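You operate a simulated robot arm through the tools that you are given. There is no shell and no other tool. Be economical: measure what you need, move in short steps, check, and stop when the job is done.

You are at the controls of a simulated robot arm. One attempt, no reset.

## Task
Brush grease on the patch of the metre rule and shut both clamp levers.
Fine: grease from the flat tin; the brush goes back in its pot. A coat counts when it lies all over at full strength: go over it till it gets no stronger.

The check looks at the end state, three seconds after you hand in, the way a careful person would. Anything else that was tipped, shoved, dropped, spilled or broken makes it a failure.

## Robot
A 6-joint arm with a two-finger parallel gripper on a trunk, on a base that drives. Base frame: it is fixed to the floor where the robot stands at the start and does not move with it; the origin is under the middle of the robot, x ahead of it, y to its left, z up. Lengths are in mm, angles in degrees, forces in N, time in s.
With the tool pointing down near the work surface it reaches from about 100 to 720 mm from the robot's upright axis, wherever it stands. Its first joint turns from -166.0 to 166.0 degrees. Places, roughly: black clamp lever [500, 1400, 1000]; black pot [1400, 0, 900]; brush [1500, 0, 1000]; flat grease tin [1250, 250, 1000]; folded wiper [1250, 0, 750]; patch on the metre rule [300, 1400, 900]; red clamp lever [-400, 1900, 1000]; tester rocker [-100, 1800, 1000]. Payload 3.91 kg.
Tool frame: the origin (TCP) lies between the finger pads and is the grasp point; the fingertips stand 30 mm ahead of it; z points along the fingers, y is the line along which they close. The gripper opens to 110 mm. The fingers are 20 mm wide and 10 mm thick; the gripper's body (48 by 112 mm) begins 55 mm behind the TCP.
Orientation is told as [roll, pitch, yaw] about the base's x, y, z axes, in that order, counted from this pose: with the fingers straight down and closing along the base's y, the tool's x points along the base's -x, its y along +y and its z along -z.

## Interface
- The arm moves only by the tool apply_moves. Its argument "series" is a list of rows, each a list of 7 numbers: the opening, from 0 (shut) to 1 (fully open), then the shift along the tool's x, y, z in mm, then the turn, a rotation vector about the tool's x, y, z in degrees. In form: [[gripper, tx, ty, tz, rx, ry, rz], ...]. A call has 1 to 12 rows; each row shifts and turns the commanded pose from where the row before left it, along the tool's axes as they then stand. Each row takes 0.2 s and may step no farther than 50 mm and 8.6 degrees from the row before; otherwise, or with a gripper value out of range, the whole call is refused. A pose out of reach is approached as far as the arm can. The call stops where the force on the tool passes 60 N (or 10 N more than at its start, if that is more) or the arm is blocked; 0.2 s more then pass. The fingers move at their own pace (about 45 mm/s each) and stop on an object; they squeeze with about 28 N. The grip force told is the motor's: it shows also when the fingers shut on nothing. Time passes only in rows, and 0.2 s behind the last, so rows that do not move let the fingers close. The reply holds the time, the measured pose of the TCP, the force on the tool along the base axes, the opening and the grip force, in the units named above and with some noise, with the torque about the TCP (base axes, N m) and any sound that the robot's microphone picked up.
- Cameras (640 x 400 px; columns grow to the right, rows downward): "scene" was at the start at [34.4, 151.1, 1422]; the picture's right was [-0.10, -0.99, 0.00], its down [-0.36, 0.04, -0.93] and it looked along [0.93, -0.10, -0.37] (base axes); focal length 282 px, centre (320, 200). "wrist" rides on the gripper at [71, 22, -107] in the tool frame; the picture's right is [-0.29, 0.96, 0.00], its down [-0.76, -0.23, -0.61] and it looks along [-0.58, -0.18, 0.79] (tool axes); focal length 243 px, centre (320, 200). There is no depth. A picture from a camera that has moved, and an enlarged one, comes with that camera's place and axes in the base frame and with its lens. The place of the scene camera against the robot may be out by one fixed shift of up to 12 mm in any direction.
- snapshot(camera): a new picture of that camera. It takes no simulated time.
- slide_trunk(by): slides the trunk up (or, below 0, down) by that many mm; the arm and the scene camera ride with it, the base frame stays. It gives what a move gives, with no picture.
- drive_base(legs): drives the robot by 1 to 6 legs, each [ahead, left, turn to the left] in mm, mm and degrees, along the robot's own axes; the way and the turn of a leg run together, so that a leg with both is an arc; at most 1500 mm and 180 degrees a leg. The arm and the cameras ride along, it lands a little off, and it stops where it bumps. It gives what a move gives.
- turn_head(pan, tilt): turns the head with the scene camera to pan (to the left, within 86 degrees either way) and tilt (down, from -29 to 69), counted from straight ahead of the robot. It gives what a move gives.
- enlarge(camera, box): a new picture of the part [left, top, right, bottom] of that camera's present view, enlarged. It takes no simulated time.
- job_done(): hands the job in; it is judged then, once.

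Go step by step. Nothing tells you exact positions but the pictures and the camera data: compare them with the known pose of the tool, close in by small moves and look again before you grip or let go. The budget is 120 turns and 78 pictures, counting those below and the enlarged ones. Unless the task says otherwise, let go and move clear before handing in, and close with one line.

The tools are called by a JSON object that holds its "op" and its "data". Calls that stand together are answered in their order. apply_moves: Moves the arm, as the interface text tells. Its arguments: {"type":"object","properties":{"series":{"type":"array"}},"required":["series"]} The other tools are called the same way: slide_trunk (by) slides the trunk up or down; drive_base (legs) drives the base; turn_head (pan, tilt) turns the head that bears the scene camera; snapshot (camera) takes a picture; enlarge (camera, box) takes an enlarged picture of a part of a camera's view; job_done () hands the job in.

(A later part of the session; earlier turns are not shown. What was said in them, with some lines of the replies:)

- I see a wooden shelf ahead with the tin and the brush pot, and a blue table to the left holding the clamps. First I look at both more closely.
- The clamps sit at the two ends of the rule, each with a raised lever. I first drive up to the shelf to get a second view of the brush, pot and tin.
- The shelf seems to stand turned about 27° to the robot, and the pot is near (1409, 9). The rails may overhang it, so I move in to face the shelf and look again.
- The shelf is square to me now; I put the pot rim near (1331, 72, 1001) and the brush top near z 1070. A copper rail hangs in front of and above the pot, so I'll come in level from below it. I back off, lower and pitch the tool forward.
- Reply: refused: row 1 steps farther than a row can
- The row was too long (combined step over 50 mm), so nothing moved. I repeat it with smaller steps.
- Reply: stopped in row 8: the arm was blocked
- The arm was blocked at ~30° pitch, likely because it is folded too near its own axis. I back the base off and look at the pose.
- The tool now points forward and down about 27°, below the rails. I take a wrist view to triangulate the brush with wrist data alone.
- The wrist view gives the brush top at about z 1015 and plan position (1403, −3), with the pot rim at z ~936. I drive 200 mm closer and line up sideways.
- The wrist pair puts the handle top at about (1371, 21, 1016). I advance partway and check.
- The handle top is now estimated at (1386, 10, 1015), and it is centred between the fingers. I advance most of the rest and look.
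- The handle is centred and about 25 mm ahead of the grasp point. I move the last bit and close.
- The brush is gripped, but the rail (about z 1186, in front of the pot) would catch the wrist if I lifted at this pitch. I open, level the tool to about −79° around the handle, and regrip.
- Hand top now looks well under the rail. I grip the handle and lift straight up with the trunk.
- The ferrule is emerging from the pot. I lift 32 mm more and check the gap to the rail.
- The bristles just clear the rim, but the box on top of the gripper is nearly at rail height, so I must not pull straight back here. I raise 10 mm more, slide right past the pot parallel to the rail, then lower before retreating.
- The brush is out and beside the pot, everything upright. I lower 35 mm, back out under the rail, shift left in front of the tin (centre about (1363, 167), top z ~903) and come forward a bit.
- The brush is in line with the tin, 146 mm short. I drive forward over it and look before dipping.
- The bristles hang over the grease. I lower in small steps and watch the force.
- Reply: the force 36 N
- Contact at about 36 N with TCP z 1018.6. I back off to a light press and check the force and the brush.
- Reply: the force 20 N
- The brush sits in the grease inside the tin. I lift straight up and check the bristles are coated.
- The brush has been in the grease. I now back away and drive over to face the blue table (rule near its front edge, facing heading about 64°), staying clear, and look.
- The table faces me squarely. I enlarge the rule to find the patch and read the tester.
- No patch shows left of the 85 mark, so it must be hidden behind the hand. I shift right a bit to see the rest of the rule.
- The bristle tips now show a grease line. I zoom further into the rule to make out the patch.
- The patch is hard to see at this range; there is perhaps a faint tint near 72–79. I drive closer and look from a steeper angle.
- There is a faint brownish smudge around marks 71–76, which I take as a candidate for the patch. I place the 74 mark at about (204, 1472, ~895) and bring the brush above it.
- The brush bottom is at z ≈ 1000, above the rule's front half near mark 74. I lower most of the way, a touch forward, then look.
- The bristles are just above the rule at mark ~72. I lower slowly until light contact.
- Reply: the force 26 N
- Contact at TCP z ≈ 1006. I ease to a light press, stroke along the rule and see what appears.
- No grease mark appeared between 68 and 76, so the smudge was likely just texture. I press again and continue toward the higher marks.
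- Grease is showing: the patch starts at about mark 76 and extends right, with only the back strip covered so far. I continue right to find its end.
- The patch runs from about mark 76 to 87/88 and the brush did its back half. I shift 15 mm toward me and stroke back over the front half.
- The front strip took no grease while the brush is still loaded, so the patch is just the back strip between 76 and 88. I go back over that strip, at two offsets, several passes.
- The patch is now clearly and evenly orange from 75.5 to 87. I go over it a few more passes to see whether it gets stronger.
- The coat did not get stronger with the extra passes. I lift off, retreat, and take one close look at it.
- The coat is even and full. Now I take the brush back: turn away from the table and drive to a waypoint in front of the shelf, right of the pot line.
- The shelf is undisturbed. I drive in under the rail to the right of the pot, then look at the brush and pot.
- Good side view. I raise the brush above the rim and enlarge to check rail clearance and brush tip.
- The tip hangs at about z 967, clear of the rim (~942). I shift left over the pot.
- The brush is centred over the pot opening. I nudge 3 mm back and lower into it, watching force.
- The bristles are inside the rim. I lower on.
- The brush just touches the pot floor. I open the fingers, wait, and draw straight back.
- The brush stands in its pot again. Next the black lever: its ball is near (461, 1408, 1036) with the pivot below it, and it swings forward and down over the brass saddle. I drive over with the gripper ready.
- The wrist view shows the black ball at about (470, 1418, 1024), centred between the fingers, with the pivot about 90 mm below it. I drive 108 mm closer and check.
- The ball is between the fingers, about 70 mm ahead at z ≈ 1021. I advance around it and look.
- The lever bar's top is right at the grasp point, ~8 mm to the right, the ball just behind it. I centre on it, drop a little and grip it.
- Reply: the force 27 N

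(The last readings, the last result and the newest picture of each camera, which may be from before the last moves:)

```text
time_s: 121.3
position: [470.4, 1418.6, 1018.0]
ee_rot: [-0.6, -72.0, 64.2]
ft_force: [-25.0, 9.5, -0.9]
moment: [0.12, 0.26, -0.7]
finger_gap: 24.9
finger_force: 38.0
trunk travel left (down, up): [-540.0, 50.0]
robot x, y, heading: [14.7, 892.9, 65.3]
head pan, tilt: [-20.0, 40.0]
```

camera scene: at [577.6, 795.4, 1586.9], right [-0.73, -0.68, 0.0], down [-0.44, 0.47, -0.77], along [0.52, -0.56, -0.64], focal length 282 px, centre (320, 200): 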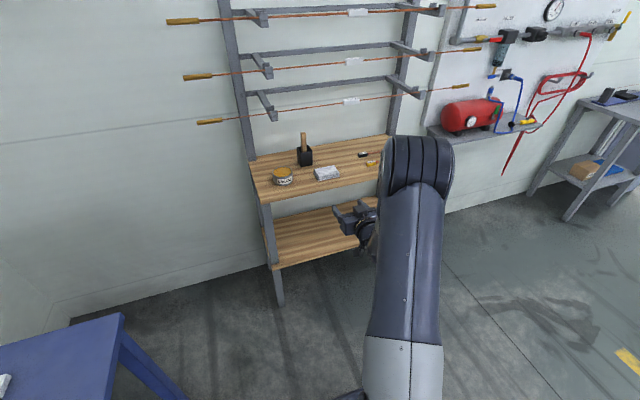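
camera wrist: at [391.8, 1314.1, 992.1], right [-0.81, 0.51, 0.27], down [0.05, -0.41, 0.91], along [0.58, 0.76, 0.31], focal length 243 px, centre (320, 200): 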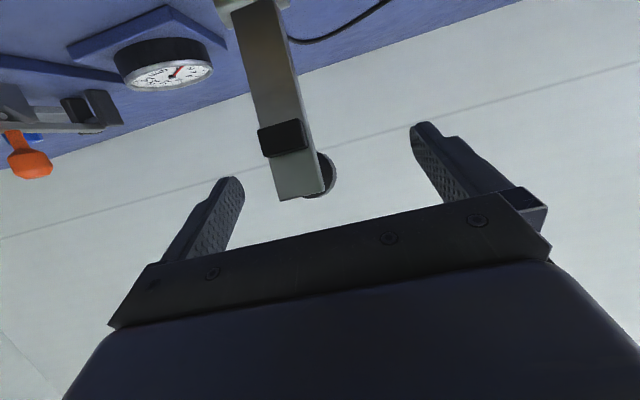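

The bar is gripped (25 mm). I relieve the sideways force and start swinging the lever toward me along its arc.

{"op": "apply_moves", "data": {"series": [[0, 0, 2.5, 0, 0, 0, 0], [0, 2.7, 0, -6.4, 0, 0, 0], [0, 2.7, 0, -6.4, 0, 0, 0], [0, 3.8, 0, -5.9, 0, 0, 0], [0, 3.8, 0, -5.9, 0, 0, 0]]}}

```text
time_s: 122.5
position: [457.8, 1393.7, 1015.6]
ee_rot: [-1.0, -72.3, 64.4]
ft_force: [-17.1, 23.9, 17.9]
moment: [1.15, -0.08, -0.95]
finger_gap: 24.4
finger_force: 44.8
trunk travel left (down, up): [-540.0, 50.0]
robot x, y, heading: [12.6, 892.4, 65.3]
head pan, tilt: [-20.0, 40.0]
```

The lever is moving with mild resistance. I continue the arc to about 50°.

{"op": "apply_moves", "data": {"series": [[0, 4.2, 2, -5.5, 0, 0, 0], [0, 4.8, 0, -5.2, 0, 0, 0], [0, 5.6, 0, -4.2, 0, 0, 0], [0, 5.6, 0, -4.2, 0, 0, 0], [0, 6.1, 0, -3.2, 0, 0, 0], [0, 6.1, 0, -3.2, 0, 0, 0]]}}

```text
time_s: 123.9
position: [442.1, 1363.0, 991.8]
ee_rot: [-0.9, -72.1, 64.2]
ft_force: [-11.7, 18.8, 11.3]
moment: [1.2, -0.11, -0.49]
finger_gap: 24.3
finger_force: 45.1
trunk travel left (down, up): [-540.0, 50.0]
robot x, y, heading: [11.0, 888.1, 65.6]
head pan, tilt: [-20.0, 40.0]
```

Measured arc: 45° done, radius ~88 mm. I go on to ~65° and check forces.

{"op": "apply_moves", "data": {"series": [[0, 7.2, 0, -2.6, 0, 0, 0], [0, 7.2, 0, -2.6, 0, 0, 0], [0, 7.2, 0, -2.5, 0, 0, 0], [0, 7.6, 0, -0.8, 0, 0, 0]]}}

{"op": "snapshot", "data": {"camera": "scene"}}

```text
time_s: 124.9
position: [432.5, 1348.0, 965.6]
ee_rot: [-0.9, -72.2, 64.4]
ft_force: [-21.7, 21.2, 12.9]
moment: [1.07, -0.27, -0.05]
finger_gap: 24.2
finger_force: 44.9
trunk travel left (down, up): [-540.0, 50.0]
robot x, y, heading: [9.5, 888.6, 65.2]
head pan, tilt: [-20.0, 40.0]
```

```text
8 pictures are left
camera scene: at [-92.9, 969.1, 1586.7], right [0.71, -0.7, 0.0], down [-0.45, -0.46, -0.77], along [0.54, 0.54, -0.64], focal length 282 px, centre (320, 200)
```

scene: 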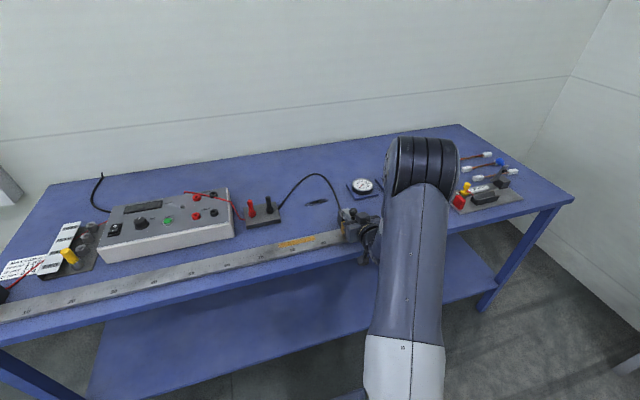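

At about 66°. I press on in small downward steps, watching for the end stop.

{"op": "apply_moves", "data": {"series": [[0, 5, 0, -0.4, 0, 0, 0], [0, 5, 0, -0.2, 0, 0, 0], [0, 4, 0, 0, 0, 0, 0], [0, 0, 0, 0, 0, 0, 0]]}}

```text
time_s: 125.9
position: [431.3, 1344.1, 954.2]
ee_rot: [-0.7, -72.2, 64.2]
ft_force: [-21.1, 19.4, 12.9]
moment: [1.06, -0.38, -0.11]
finger_gap: 24.1
finger_force: 44.6
trunk travel left (down, up): [-540.0, 50.0]
robot x, y, heading: [15.3, 890.0, 65.3]
head pan, tilt: [-20.0, 40.0]
```

{"op": "apply_moves", "data": {"series": [[0, 4, 0, 0.4, 0, 0, 0], [0, 4, 0, 0.5, 0, 0, 0], [0, 3, 0, 0.5, 0, 0, 0], [0, 3, 0, 0.5, 0, 0, 0], [0, 0, 0, 0, 0, 0, 0]]}}

{"op": "enlarge", "data": {"camera": "scene", "box": [312, 190, 408, 250]}}

```text
time_s: 127.1
position: [430.3, 1341.5, 945.9]
ee_rot: [-1.5, -73.6, 65.1]
ft_force: [-16.1, -9.5, 19.1]
moment: [-0.27, 0.22, 0.28]
finger_gap: 24.5
finger_force: 45.0
trunk travel left (down, up): [-540.0, 50.0]
robot x, y, heading: [9.0, 892.3, 65.3]
head pan, tilt: [-20.0, 40.0]
stopped in row 5: the force on the tool passed its limit at 60 N (the readings are from after the stop); the commanded pose is now the measured one
```

```text
6.67 times, centred on (360, 220) of scene
camera zoom: at [-93.0, 965.0, 1586.2], right [0.71, -0.7, 0.0], down [-0.45, -0.46, -0.77], along [0.54, 0.55, -0.64], focal length 1882 px, centre (53, 67)
```

zoom: 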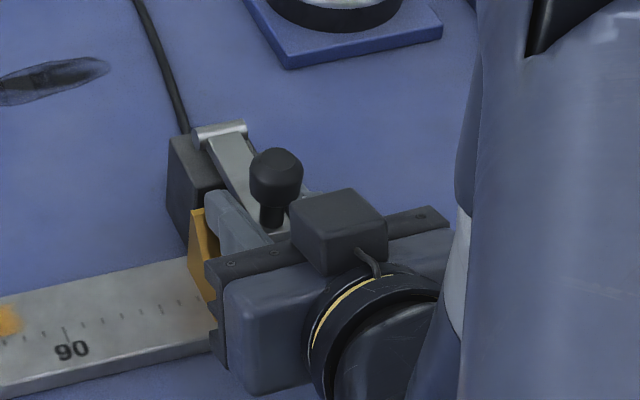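

The lever stopped firmly at nearly level, over the saddle. I release, back off and check it stays shut.

{"op": "apply_moves", "data": {"series": [[0.35, 0, 0, 0, 0, 0, 0], [0.5, 0, 0, 0, 0, 0, 0], [0.5, 0, 0, 0, 0, 0, 0], [0.5, 0, 0, -20, 0, 0, 0], [0.5, -5, 0, -40, 0, 0, 0], [0.5, -10, 0, -40, 0, 0, 0], [0.5, 0, 0, 0, 0, 0, 0]]}}

{"op": "enlarge", "data": {"camera": "scene", "box": [312, 190, 408, 250]}}

```text
time_s: 128.7
position: [393.6, 1259.3, 989.5]
ee_rot: [-1.0, -73.1, 64.4]
ft_force: [-0.4, 0.0, 0.8]
moment: [0.03, 0.02, 0.01]
finger_gap: 55.0
finger_force: 0.1
trunk travel left (down, up): [-540.0, 50.0]
robot x, y, heading: [14.9, 888.4, 65.6]
head pan, tilt: [-20.0, 40.0]
```

```text
6.67 times, centred on (360, 220) of scene
camera zoom: at [-89.6, 967.2, 1586.9], right [0.71, -0.7, 0.0], down [-0.45, -0.46, -0.77], along [0.54, 0.55, -0.64], focal length 1882 px, centre (53, 67)
```

zoom: 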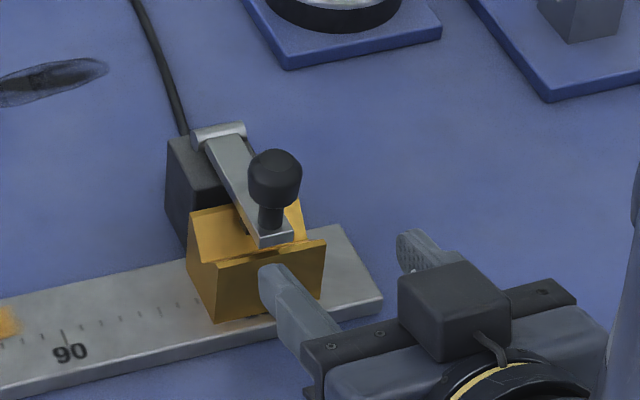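

The lever rests in the saddle groove and stays. To be sure it is fully home I press on its knob from above with closed fingers.

{"op": "apply_moves", "data": {"series": [[0, -38, 0, -12, 0, 0, 0], [0, -9, 1, 28, 0, 0, 0], [0, -9, 1, 28, 0, 0, 0], [0, -9, 1, 28, 0, 0, 0], [0, 9.5, 0, 3.1, 0, 0, 0], [0, 9.5, 0, 3.1, 0, 0, 0], [0, 0, 0, 0, 0, 0, 0]]}}

{"op": "apply_moves", "data": {"series": [[0, 2.9, 0, 0.9, 0, 0, 0], [0, 2.9, 0, 0.9, 0, 0, 0], [0, 2.9, 0, 0.9, 0, 0, 0], [0, 2.9, 0, 0.9, 0, 0, 0], [0, 2.9, 0, 0.9, 0, 0, 0], [0, 2.9, 0, 0.9, 0, 0, 0]]}}

```text
time_s: 130.3
position: [429.5, 1343.3, 1007.1]
ee_rot: [-1.1, -73.2, 64.4]
ft_force: [-0.4, 0.0, 0.0]
moment: [-0.02, 0.0, 0.01]
finger_gap: 0.0
finger_force: 28.2
trunk travel left (down, up): [-540.0, 50.0]
robot x, y, heading: [13.2, 890.2, 65.4]
head pan, tilt: [-20.0, 40.0]
```

```text
time_s: 131.7
position: [429.3, 1341.4, 1000.7]
ee_rot: [-2.3, -74.8, 65.8]
ft_force: [-2.9, -2.5, 58.3]
moment: [0.56, -0.44, -0.43]
finger_gap: 0.0
finger_force: 27.9
trunk travel left (down, up): [-540.0, 50.0]
robot x, y, heading: [14.9, 891.7, 65.5]
head pan, tilt: [-20.0, 40.0]
```

Firm at 58 N with no travel: the black lever is home. I lift off, back away and drive along the table to the red clamp, expected about 1000 mm further left along the rule.

{"op": "apply_moves", "data": {"series": [[0, -20, 0, -6, 0, 0, 0], [0, -20, 0, -8, 0, 0, 0], [1, 0, 0, -40, 0, 0, 0], [1, 0, 0, 0, 0, 0, 0]]}}

{"op": "drive_base", "data": {"legs": [[-150, 0, 0], [0, 1000, 0]]}}

```text
time_s: 132.7
position: [410.4, 1307.1, 1043.4]
ee_rot: [-0.8, -73.1, 64.3]
ft_force: [-0.6, -0.1, 0.0]
moment: [-0.01, 0.03, 0.01]
finger_gap: 50.7
finger_force: 0.0
trunk travel left (down, up): [-540.0, 50.0]
robot x, y, heading: [11.1, 890.8, 65.4]
head pan, tilt: [-20.0, 40.0]
```

```text
time_s: 138.8
position: [-557.3, 1577.7, 1044.7]
ee_rot: [-1.1, -73.3, 65.4]
ft_force: [-0.7, 0.7, 0.6]
moment: [0.02, 0.0, -0.02]
finger_gap: 110.0
finger_force: 0.0
trunk travel left (down, up): [-540.0, 50.0]
robot x, y, heading: [-947.7, 1157.6, 66.4]
head pan, tilt: [-20.0, 40.0]
```

{"op": "drive_base", "data": {"legs": [[0, 0, -2], [197, 26, 0]]}}

{"op": "snapshot", "data": {"camera": "wrist"}}

```text
time_s: 140.8
position: [-479.0, 1757.7, 1044.2]
ee_rot: [-1.0, -73.2, 63.4]
ft_force: [0.2, 0.7, 0.9]
moment: [-0.03, 0.03, 0.02]
finger_gap: 110.3
finger_force: 0.0
trunk travel left (down, up): [-540.0, 50.0]
robot x, y, heading: [-887.1, 1347.4, 64.4]
head pan, tilt: [-20.0, 40.0]
```

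```text
5 pictures are left
camera wrist: at [-555.5, 1658.3, 1006.6], right [-0.81, 0.52, 0.27], down [0.03, -0.42, 0.9], along [0.58, 0.74, 0.33], focal length 243 px, centre (320, 200)
```

wrist: 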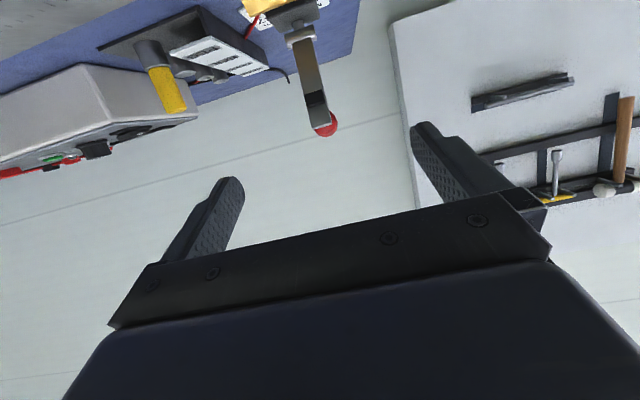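

The red lever looks the same as the black one did, aligned with the hand. I drive 60 mm and advance around it, then check.

{"op": "drive_base", "data": {"legs": [[60, 0, 0]]}}

{"op": "apply_moves", "data": {"series": [[1, 0, 0, 20, 0, 0, 0], [1, 0, 0, 20, 0, 0, 0], [1, 0, 0, 20, 0, 0, 0], [1, 0, 0, 0, 0, 0, 0]]}}

{"op": "snapshot", "data": {"camera": "wrist"}}

```text
time_s: 141.8
position: [-454.8, 1812.3, 1042.4]
ee_rot: [-1.1, -73.1, 63.5]
ft_force: [-1.1, -0.1, 0.4]
moment: [-0.02, -0.02, -0.04]
finger_gap: 109.9
finger_force: 0.1
trunk travel left (down, up): [-540.0, 50.0]
robot x, y, heading: [-854.7, 1403.9, 64.3]
head pan, tilt: [-20.0, 40.0]
```

```text
time_s: 142.8
position: [-426.4, 1862.6, 1026.9]
ee_rot: [-1.0, -73.1, 63.4]
ft_force: [-0.3, 0.0, -0.8]
moment: [-0.01, 0.0, -0.04]
finger_gap: 110.1
finger_force: 0.1
trunk travel left (down, up): [-540.0, 50.0]
robot x, y, heading: [-859.1, 1404.1, 64.7]
head pan, tilt: [-20.0, 40.0]
```

```text
4 pictures are left
camera wrist: at [-502.8, 1763.0, 989.6], right [-0.81, 0.52, 0.27], down [0.03, -0.42, 0.9], along [0.58, 0.74, 0.33], focal length 243 px, centre (320, 200)
```

wrist: 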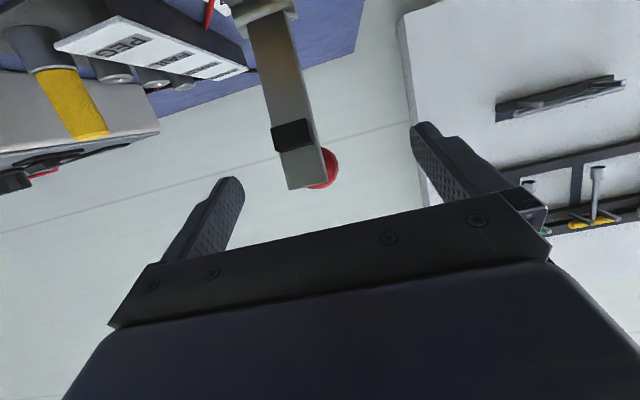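

The red bar is about 22 mm ahead of the grasp point. I advance, drop a little, and grip.

{"op": "apply_moves", "data": {"series": [[1, 2, -2, 11, 0, 0, 0], [1, 2, -2, 11, 0, 0, 0], [0.5, 0, 0, 0, 0, 0, 0], [0.2, 0, 0, 0, 0, 0, 0], [0, 0, 0, 0, 0, 0, 0], [0, 0, 0, 0, 0, 0, 0], [0, 0, 0, 0, 0, 0, 0], [0, 0, 0, 0, 0, 0, 0]]}}

```text
time_s: 144.6
position: [-417.5, 1880.0, 1015.0]
ee_rot: [-1.1, -73.1, 63.6]
ft_force: [-10.8, 4.3, -0.3]
moment: [0.08, 0.09, -0.42]
finger_gap: 24.8
finger_force: 38.1
trunk travel left (down, up): [-540.0, 50.0]
robot x, y, heading: [-860.0, 1405.2, 64.4]
head pan, tilt: [-20.0, 40.0]
```

Gripped at 25 mm as before. I swing the red lever along the same arc.

{"op": "apply_moves", "data": {"series": [[0, 0, 1.5, 0, 0, 0, 0], [0, 2.5, 0, -6.4, 0, 0, 0], [0, 2.5, 0, -6.4, 0, 0, 0], [0, 3.6, 0, -5.9, 0, 0, 0], [0, 3.6, 0, -5.9, 0, 0, 0], [0, 4.2, 0, -5.5, 0, 0, 0]]}}

{"op": "apply_moves", "data": {"series": [[0, 4.8, 0, -5.2, 0, 0, 0], [0, 5.6, 0, -4.2, 0, 0, 0], [0, 5.6, 0, -4.2, 0, 0, 0], [0, 6.1, 0, -3.2, 0, 0, 0], [0, 6.1, 0, -3.2, 0, 0, 0]]}}

```text
time_s: 146.0
position: [-433.0, 1850.9, 1011.4]
ee_rot: [-1.3, -73.3, 63.8]
ft_force: [-1.0, 18.0, 12.2]
moment: [1.28, -0.01, -1.08]
finger_gap: 24.5
finger_force: 45.2
trunk travel left (down, up): [-540.0, 50.0]
robot x, y, heading: [-859.4, 1402.4, 64.6]
head pan, tilt: [-20.0, 40.0]
```

```text
time_s: 147.2
position: [-444.2, 1826.8, 988.4]
ee_rot: [-1.5, -73.2, 63.8]
ft_force: [-0.8, 8.3, 15.1]
moment: [1.09, -0.17, -0.29]
finger_gap: 24.3
finger_force: 44.8
trunk travel left (down, up): [-540.0, 50.0]
robot x, y, heading: [-858.2, 1400.8, 64.0]
head pan, tilt: [-20.0, 40.0]
```

{"op": "apply_moves", "data": {"series": [[0, 7.0, 0, -2.6, 0, 0, 0], [0, 7.0, 0, -2.6, 0, 0, 0], [0, 7.0, 0, -2.5, 0, 0, 0], [0, 7.4, 0, -0.8, 0, 0, 0]]}}

{"op": "apply_moves", "data": {"series": [[0, 5, 0, -0.4, 0, 0, 0], [0, 5, 0, -0.2, 0, 0, 0], [0, 4, 0, 0.2, 0, 0, 0], [0, 4, 0, 0.4, 0, 0, 0], [0, 3, 0, 0.5, 0, 0, 0], [0, 3, 0, 0.5, 0, 0, 0], [0, 3, 0, 0.5, 0, 0, 0], [0, 0, 0, 0, 0, 0, 0]]}}

```text
time_s: 148.2
position: [-453.6, 1810.0, 962.8]
ee_rot: [-1.3, -73.1, 63.8]
ft_force: [0.7, 11.1, 11.9]
moment: [1.03, -0.25, -0.09]
finger_gap: 24.3
finger_force: 45.3
trunk travel left (down, up): [-540.0, 50.0]
robot x, y, heading: [-860.5, 1406.3, 64.5]
head pan, tilt: [-20.0, 40.0]
```

```text
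time_s: 149.7
position: [-454.9, 1806.3, 949.6]
ee_rot: [-2.0, -74.9, 64.5]
ft_force: [-13.8, -14.6, 20.8]
moment: [0.6, 0.98, 0.58]
finger_gap: 24.2
finger_force: 45.0
trunk travel left (down, up): [-540.0, 50.0]
robot x, y, heading: [-858.6, 1403.7, 64.3]
head pan, tilt: [-20.0, 40.0]
stopped in row 7: the force on the tool passed its limit at 62 N (the readings are from after the stop); the commanded pose is now the measured one
```

End stop reached, like the other. I release, back off, then press on the knob from above to seat it.

{"op": "apply_moves", "data": {"series": [[0.35, 0, 0, 0, 0, 0, 0], [0.5, 0, 0, 0, 0, 0, 0], [0.5, 0, 0, 0, 0, 0, 0], [0.5, 0, 0, -20, 0, 0, 0], [0.5, -5, 0, -40, 0, 0, 0], [0.5, -10, 0, -40, 0, 0, 0], [0.5, 0, 0, 0, 0, 0, 0]]}}

{"op": "apply_moves", "data": {"series": [[0, -38, 0, -12, 0, 0, 0], [0, 0, 0, 0, 0, 0, 0], [0, -9, 1, 28, 0, 0, 0], [0, -9, 1, 28, 0, 0, 0], [0, -9, 1, 28, 0, 0, 0], [0, 9.5, 0, 3.1, 0, 0, 0], [0, 5, 0, 1.6, 0, 0, 0], [0, 0, 0, 0, 0, 0, 0]]}}

{"op": "apply_moves", "data": {"series": [[0, 2.9, 0, 0.9, 0, 0, 0], [0, 2.9, 0, 0.9, 0, 0, 0], [0, 2.9, 0, 0.9, 0, 0, 0], [0, 2.9, 0, 0.9, 0, 0, 0], [0, 2.9, 0, 0.9, 0, 0, 0], [0, 2.9, 0, 0.9, 0, 0, 0], [0, 2.9, 0, 0.9, 0, 0, 0], [0, 2.9, 0, 0.9, 0, 0, 0]]}}

```text
time_s: 151.3
position: [-496.1, 1724.7, 989.4]
ee_rot: [-1.7, -74.5, 64.2]
ft_force: [0.5, 0.5, 0.5]
moment: [0.02, 0.0, 0.02]
finger_gap: 54.9
finger_force: 0.1
trunk travel left (down, up): [-540.0, 50.0]
robot x, y, heading: [-857.2, 1402.4, 64.5]
head pan, tilt: [-20.0, 40.0]
```

```text
time_s: 153.1
position: [-457.5, 1805.2, 1015.2]
ee_rot: [-1.8, -74.5, 64.4]
ft_force: [-0.2, -0.3, -0.3]
moment: [0.02, -0.02, 0.0]
finger_gap: 0.0
finger_force: 27.9
trunk travel left (down, up): [-540.0, 50.0]
robot x, y, heading: [-859.8, 1402.4, 64.3]
head pan, tilt: [-20.0, 40.0]
```

```text
time_s: 154.9
position: [-458.9, 1804.4, 999.4]
ee_rot: [-3.1, -75.9, 65.7]
ft_force: [2.3, -2.5, 53.7]
moment: [0.41, -0.39, -0.17]
finger_gap: 0.0
finger_force: 27.8
trunk travel left (down, up): [-540.0, 50.0]
robot x, y, heading: [-859.7, 1399.7, 64.6]
head pan, tilt: [-20.0, 40.0]
```

It bears firmly at the same height as the black one. I lift off, retreat and take a final look.

{"op": "apply_moves", "data": {"series": [[0, -20, 0, -6, 0, 0, 0], [0, -20, 0, -8, 0, 0, 0], [0, 0, 0, -40, 0, 0, 0], [0, 0, 0, 0, 0, 0, 0]]}}

{"op": "drive_base", "data": {"legs": [[-300, 0, 0]]}}

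{"op": "turn_head", "data": {"pan": -25, "tilt": 30}}

{"op": "snapshot", "data": {"camera": "scene"}}

```text
time_s: 155.9
position: [-479.2, 1770.3, 1043.2]
ee_rot: [-1.7, -74.4, 64.2]
ft_force: [0.2, 0.7, 0.8]
moment: [0.02, 0.0, -0.01]
finger_gap: 0.0
finger_force: 28.2
trunk travel left (down, up): [-540.0, 50.0]
robot x, y, heading: [-859.5, 1404.2, 64.3]
head pan, tilt: [-20.0, 40.0]
```

```text
time_s: 158.0
position: [-610.2, 1492.7, 1044.9]
ee_rot: [-1.7, -74.6, 64.2]
ft_force: [0.3, 0.0, 0.3]
moment: [0.03, -0.01, -0.04]
finger_gap: 0.1
finger_force: 27.9
trunk travel left (down, up): [-540.0, 50.0]
robot x, y, heading: [-990.7, 1126.7, 64.5]
head pan, tilt: [-20.0, 40.0]
```

```text
time_s: 158.7
position: [-610.2, 1492.9, 1045.0]
ee_rot: [-1.8, -74.4, 64.2]
ft_force: [0.0, -0.5, 0.0]
moment: [0.03, 0.0, 0.01]
finger_gap: 0.0
finger_force: 28.4
trunk travel left (down, up): [-540.0, 50.0]
robot x, y, heading: [-993.6, 1123.7, 63.9]
head pan, tilt: [-25.0, 30.0]
```

```text
3 pictures are left
camera scene: at [-1083.5, 1204.2, 1602.2], right [0.63, -0.77, 0.0], down [-0.39, -0.32, -0.87], along [0.67, 0.55, -0.5], focal length 282 px, centre (320, 200)
```

scene: 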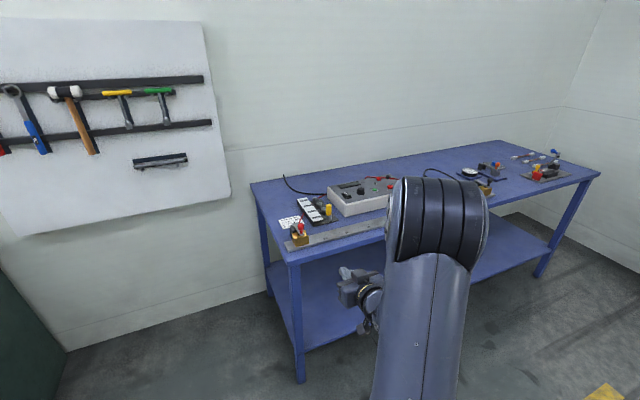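

{"op": "enlarge", "data": {"camera": "scene", "box": [270, 195, 366, 255]}}

{"op": "enlarge", "data": {"camera": "scene", "box": [450, 150, 530, 200]}}

```text
6.67 times, centred on (318, 225) of scene
camera zoom: at [-1083.5, 1204.2, 1602.2], right [0.63, -0.77, 0.0], down [-0.39, -0.32, -0.87], along [0.67, 0.55, -0.5], focal length 1882 px, centre (333, 33)
```

zoom: 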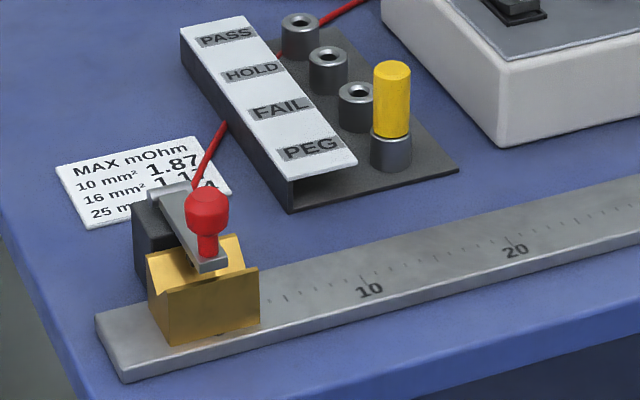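

```text
8.00 times, centred on (490, 175) of scene
camera zoom: at [-1083.5, 1204.2, 1602.2], right [0.63, -0.77, 0.0], down [-0.39, -0.32, -0.87], along [0.67, 0.55, -0.5], focal length 2258 px, centre (-1040, 400)
```

zoom: 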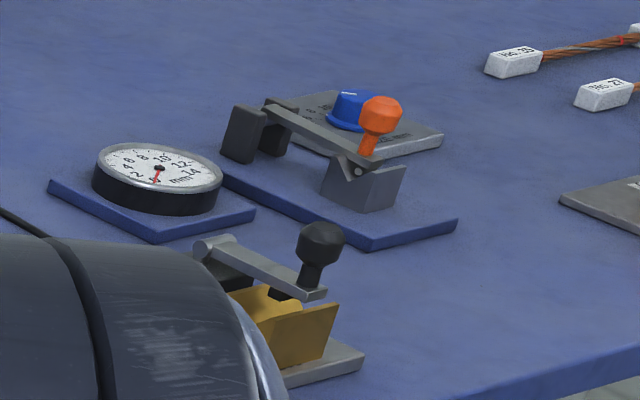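

Both levers lie down in their saddles, the patch is evenly coated, and the brush is back in its pot. The gripper is empty and clear, so I hand in.

{"op": "job_done", "data": {}}

```text
The job is handed in.
```

The patch on the metre rule is greased evenly and more passes made it no stronger. Both clamp levers are shut, the brush is back in its pot, and I saw nothing tipped or spilled.
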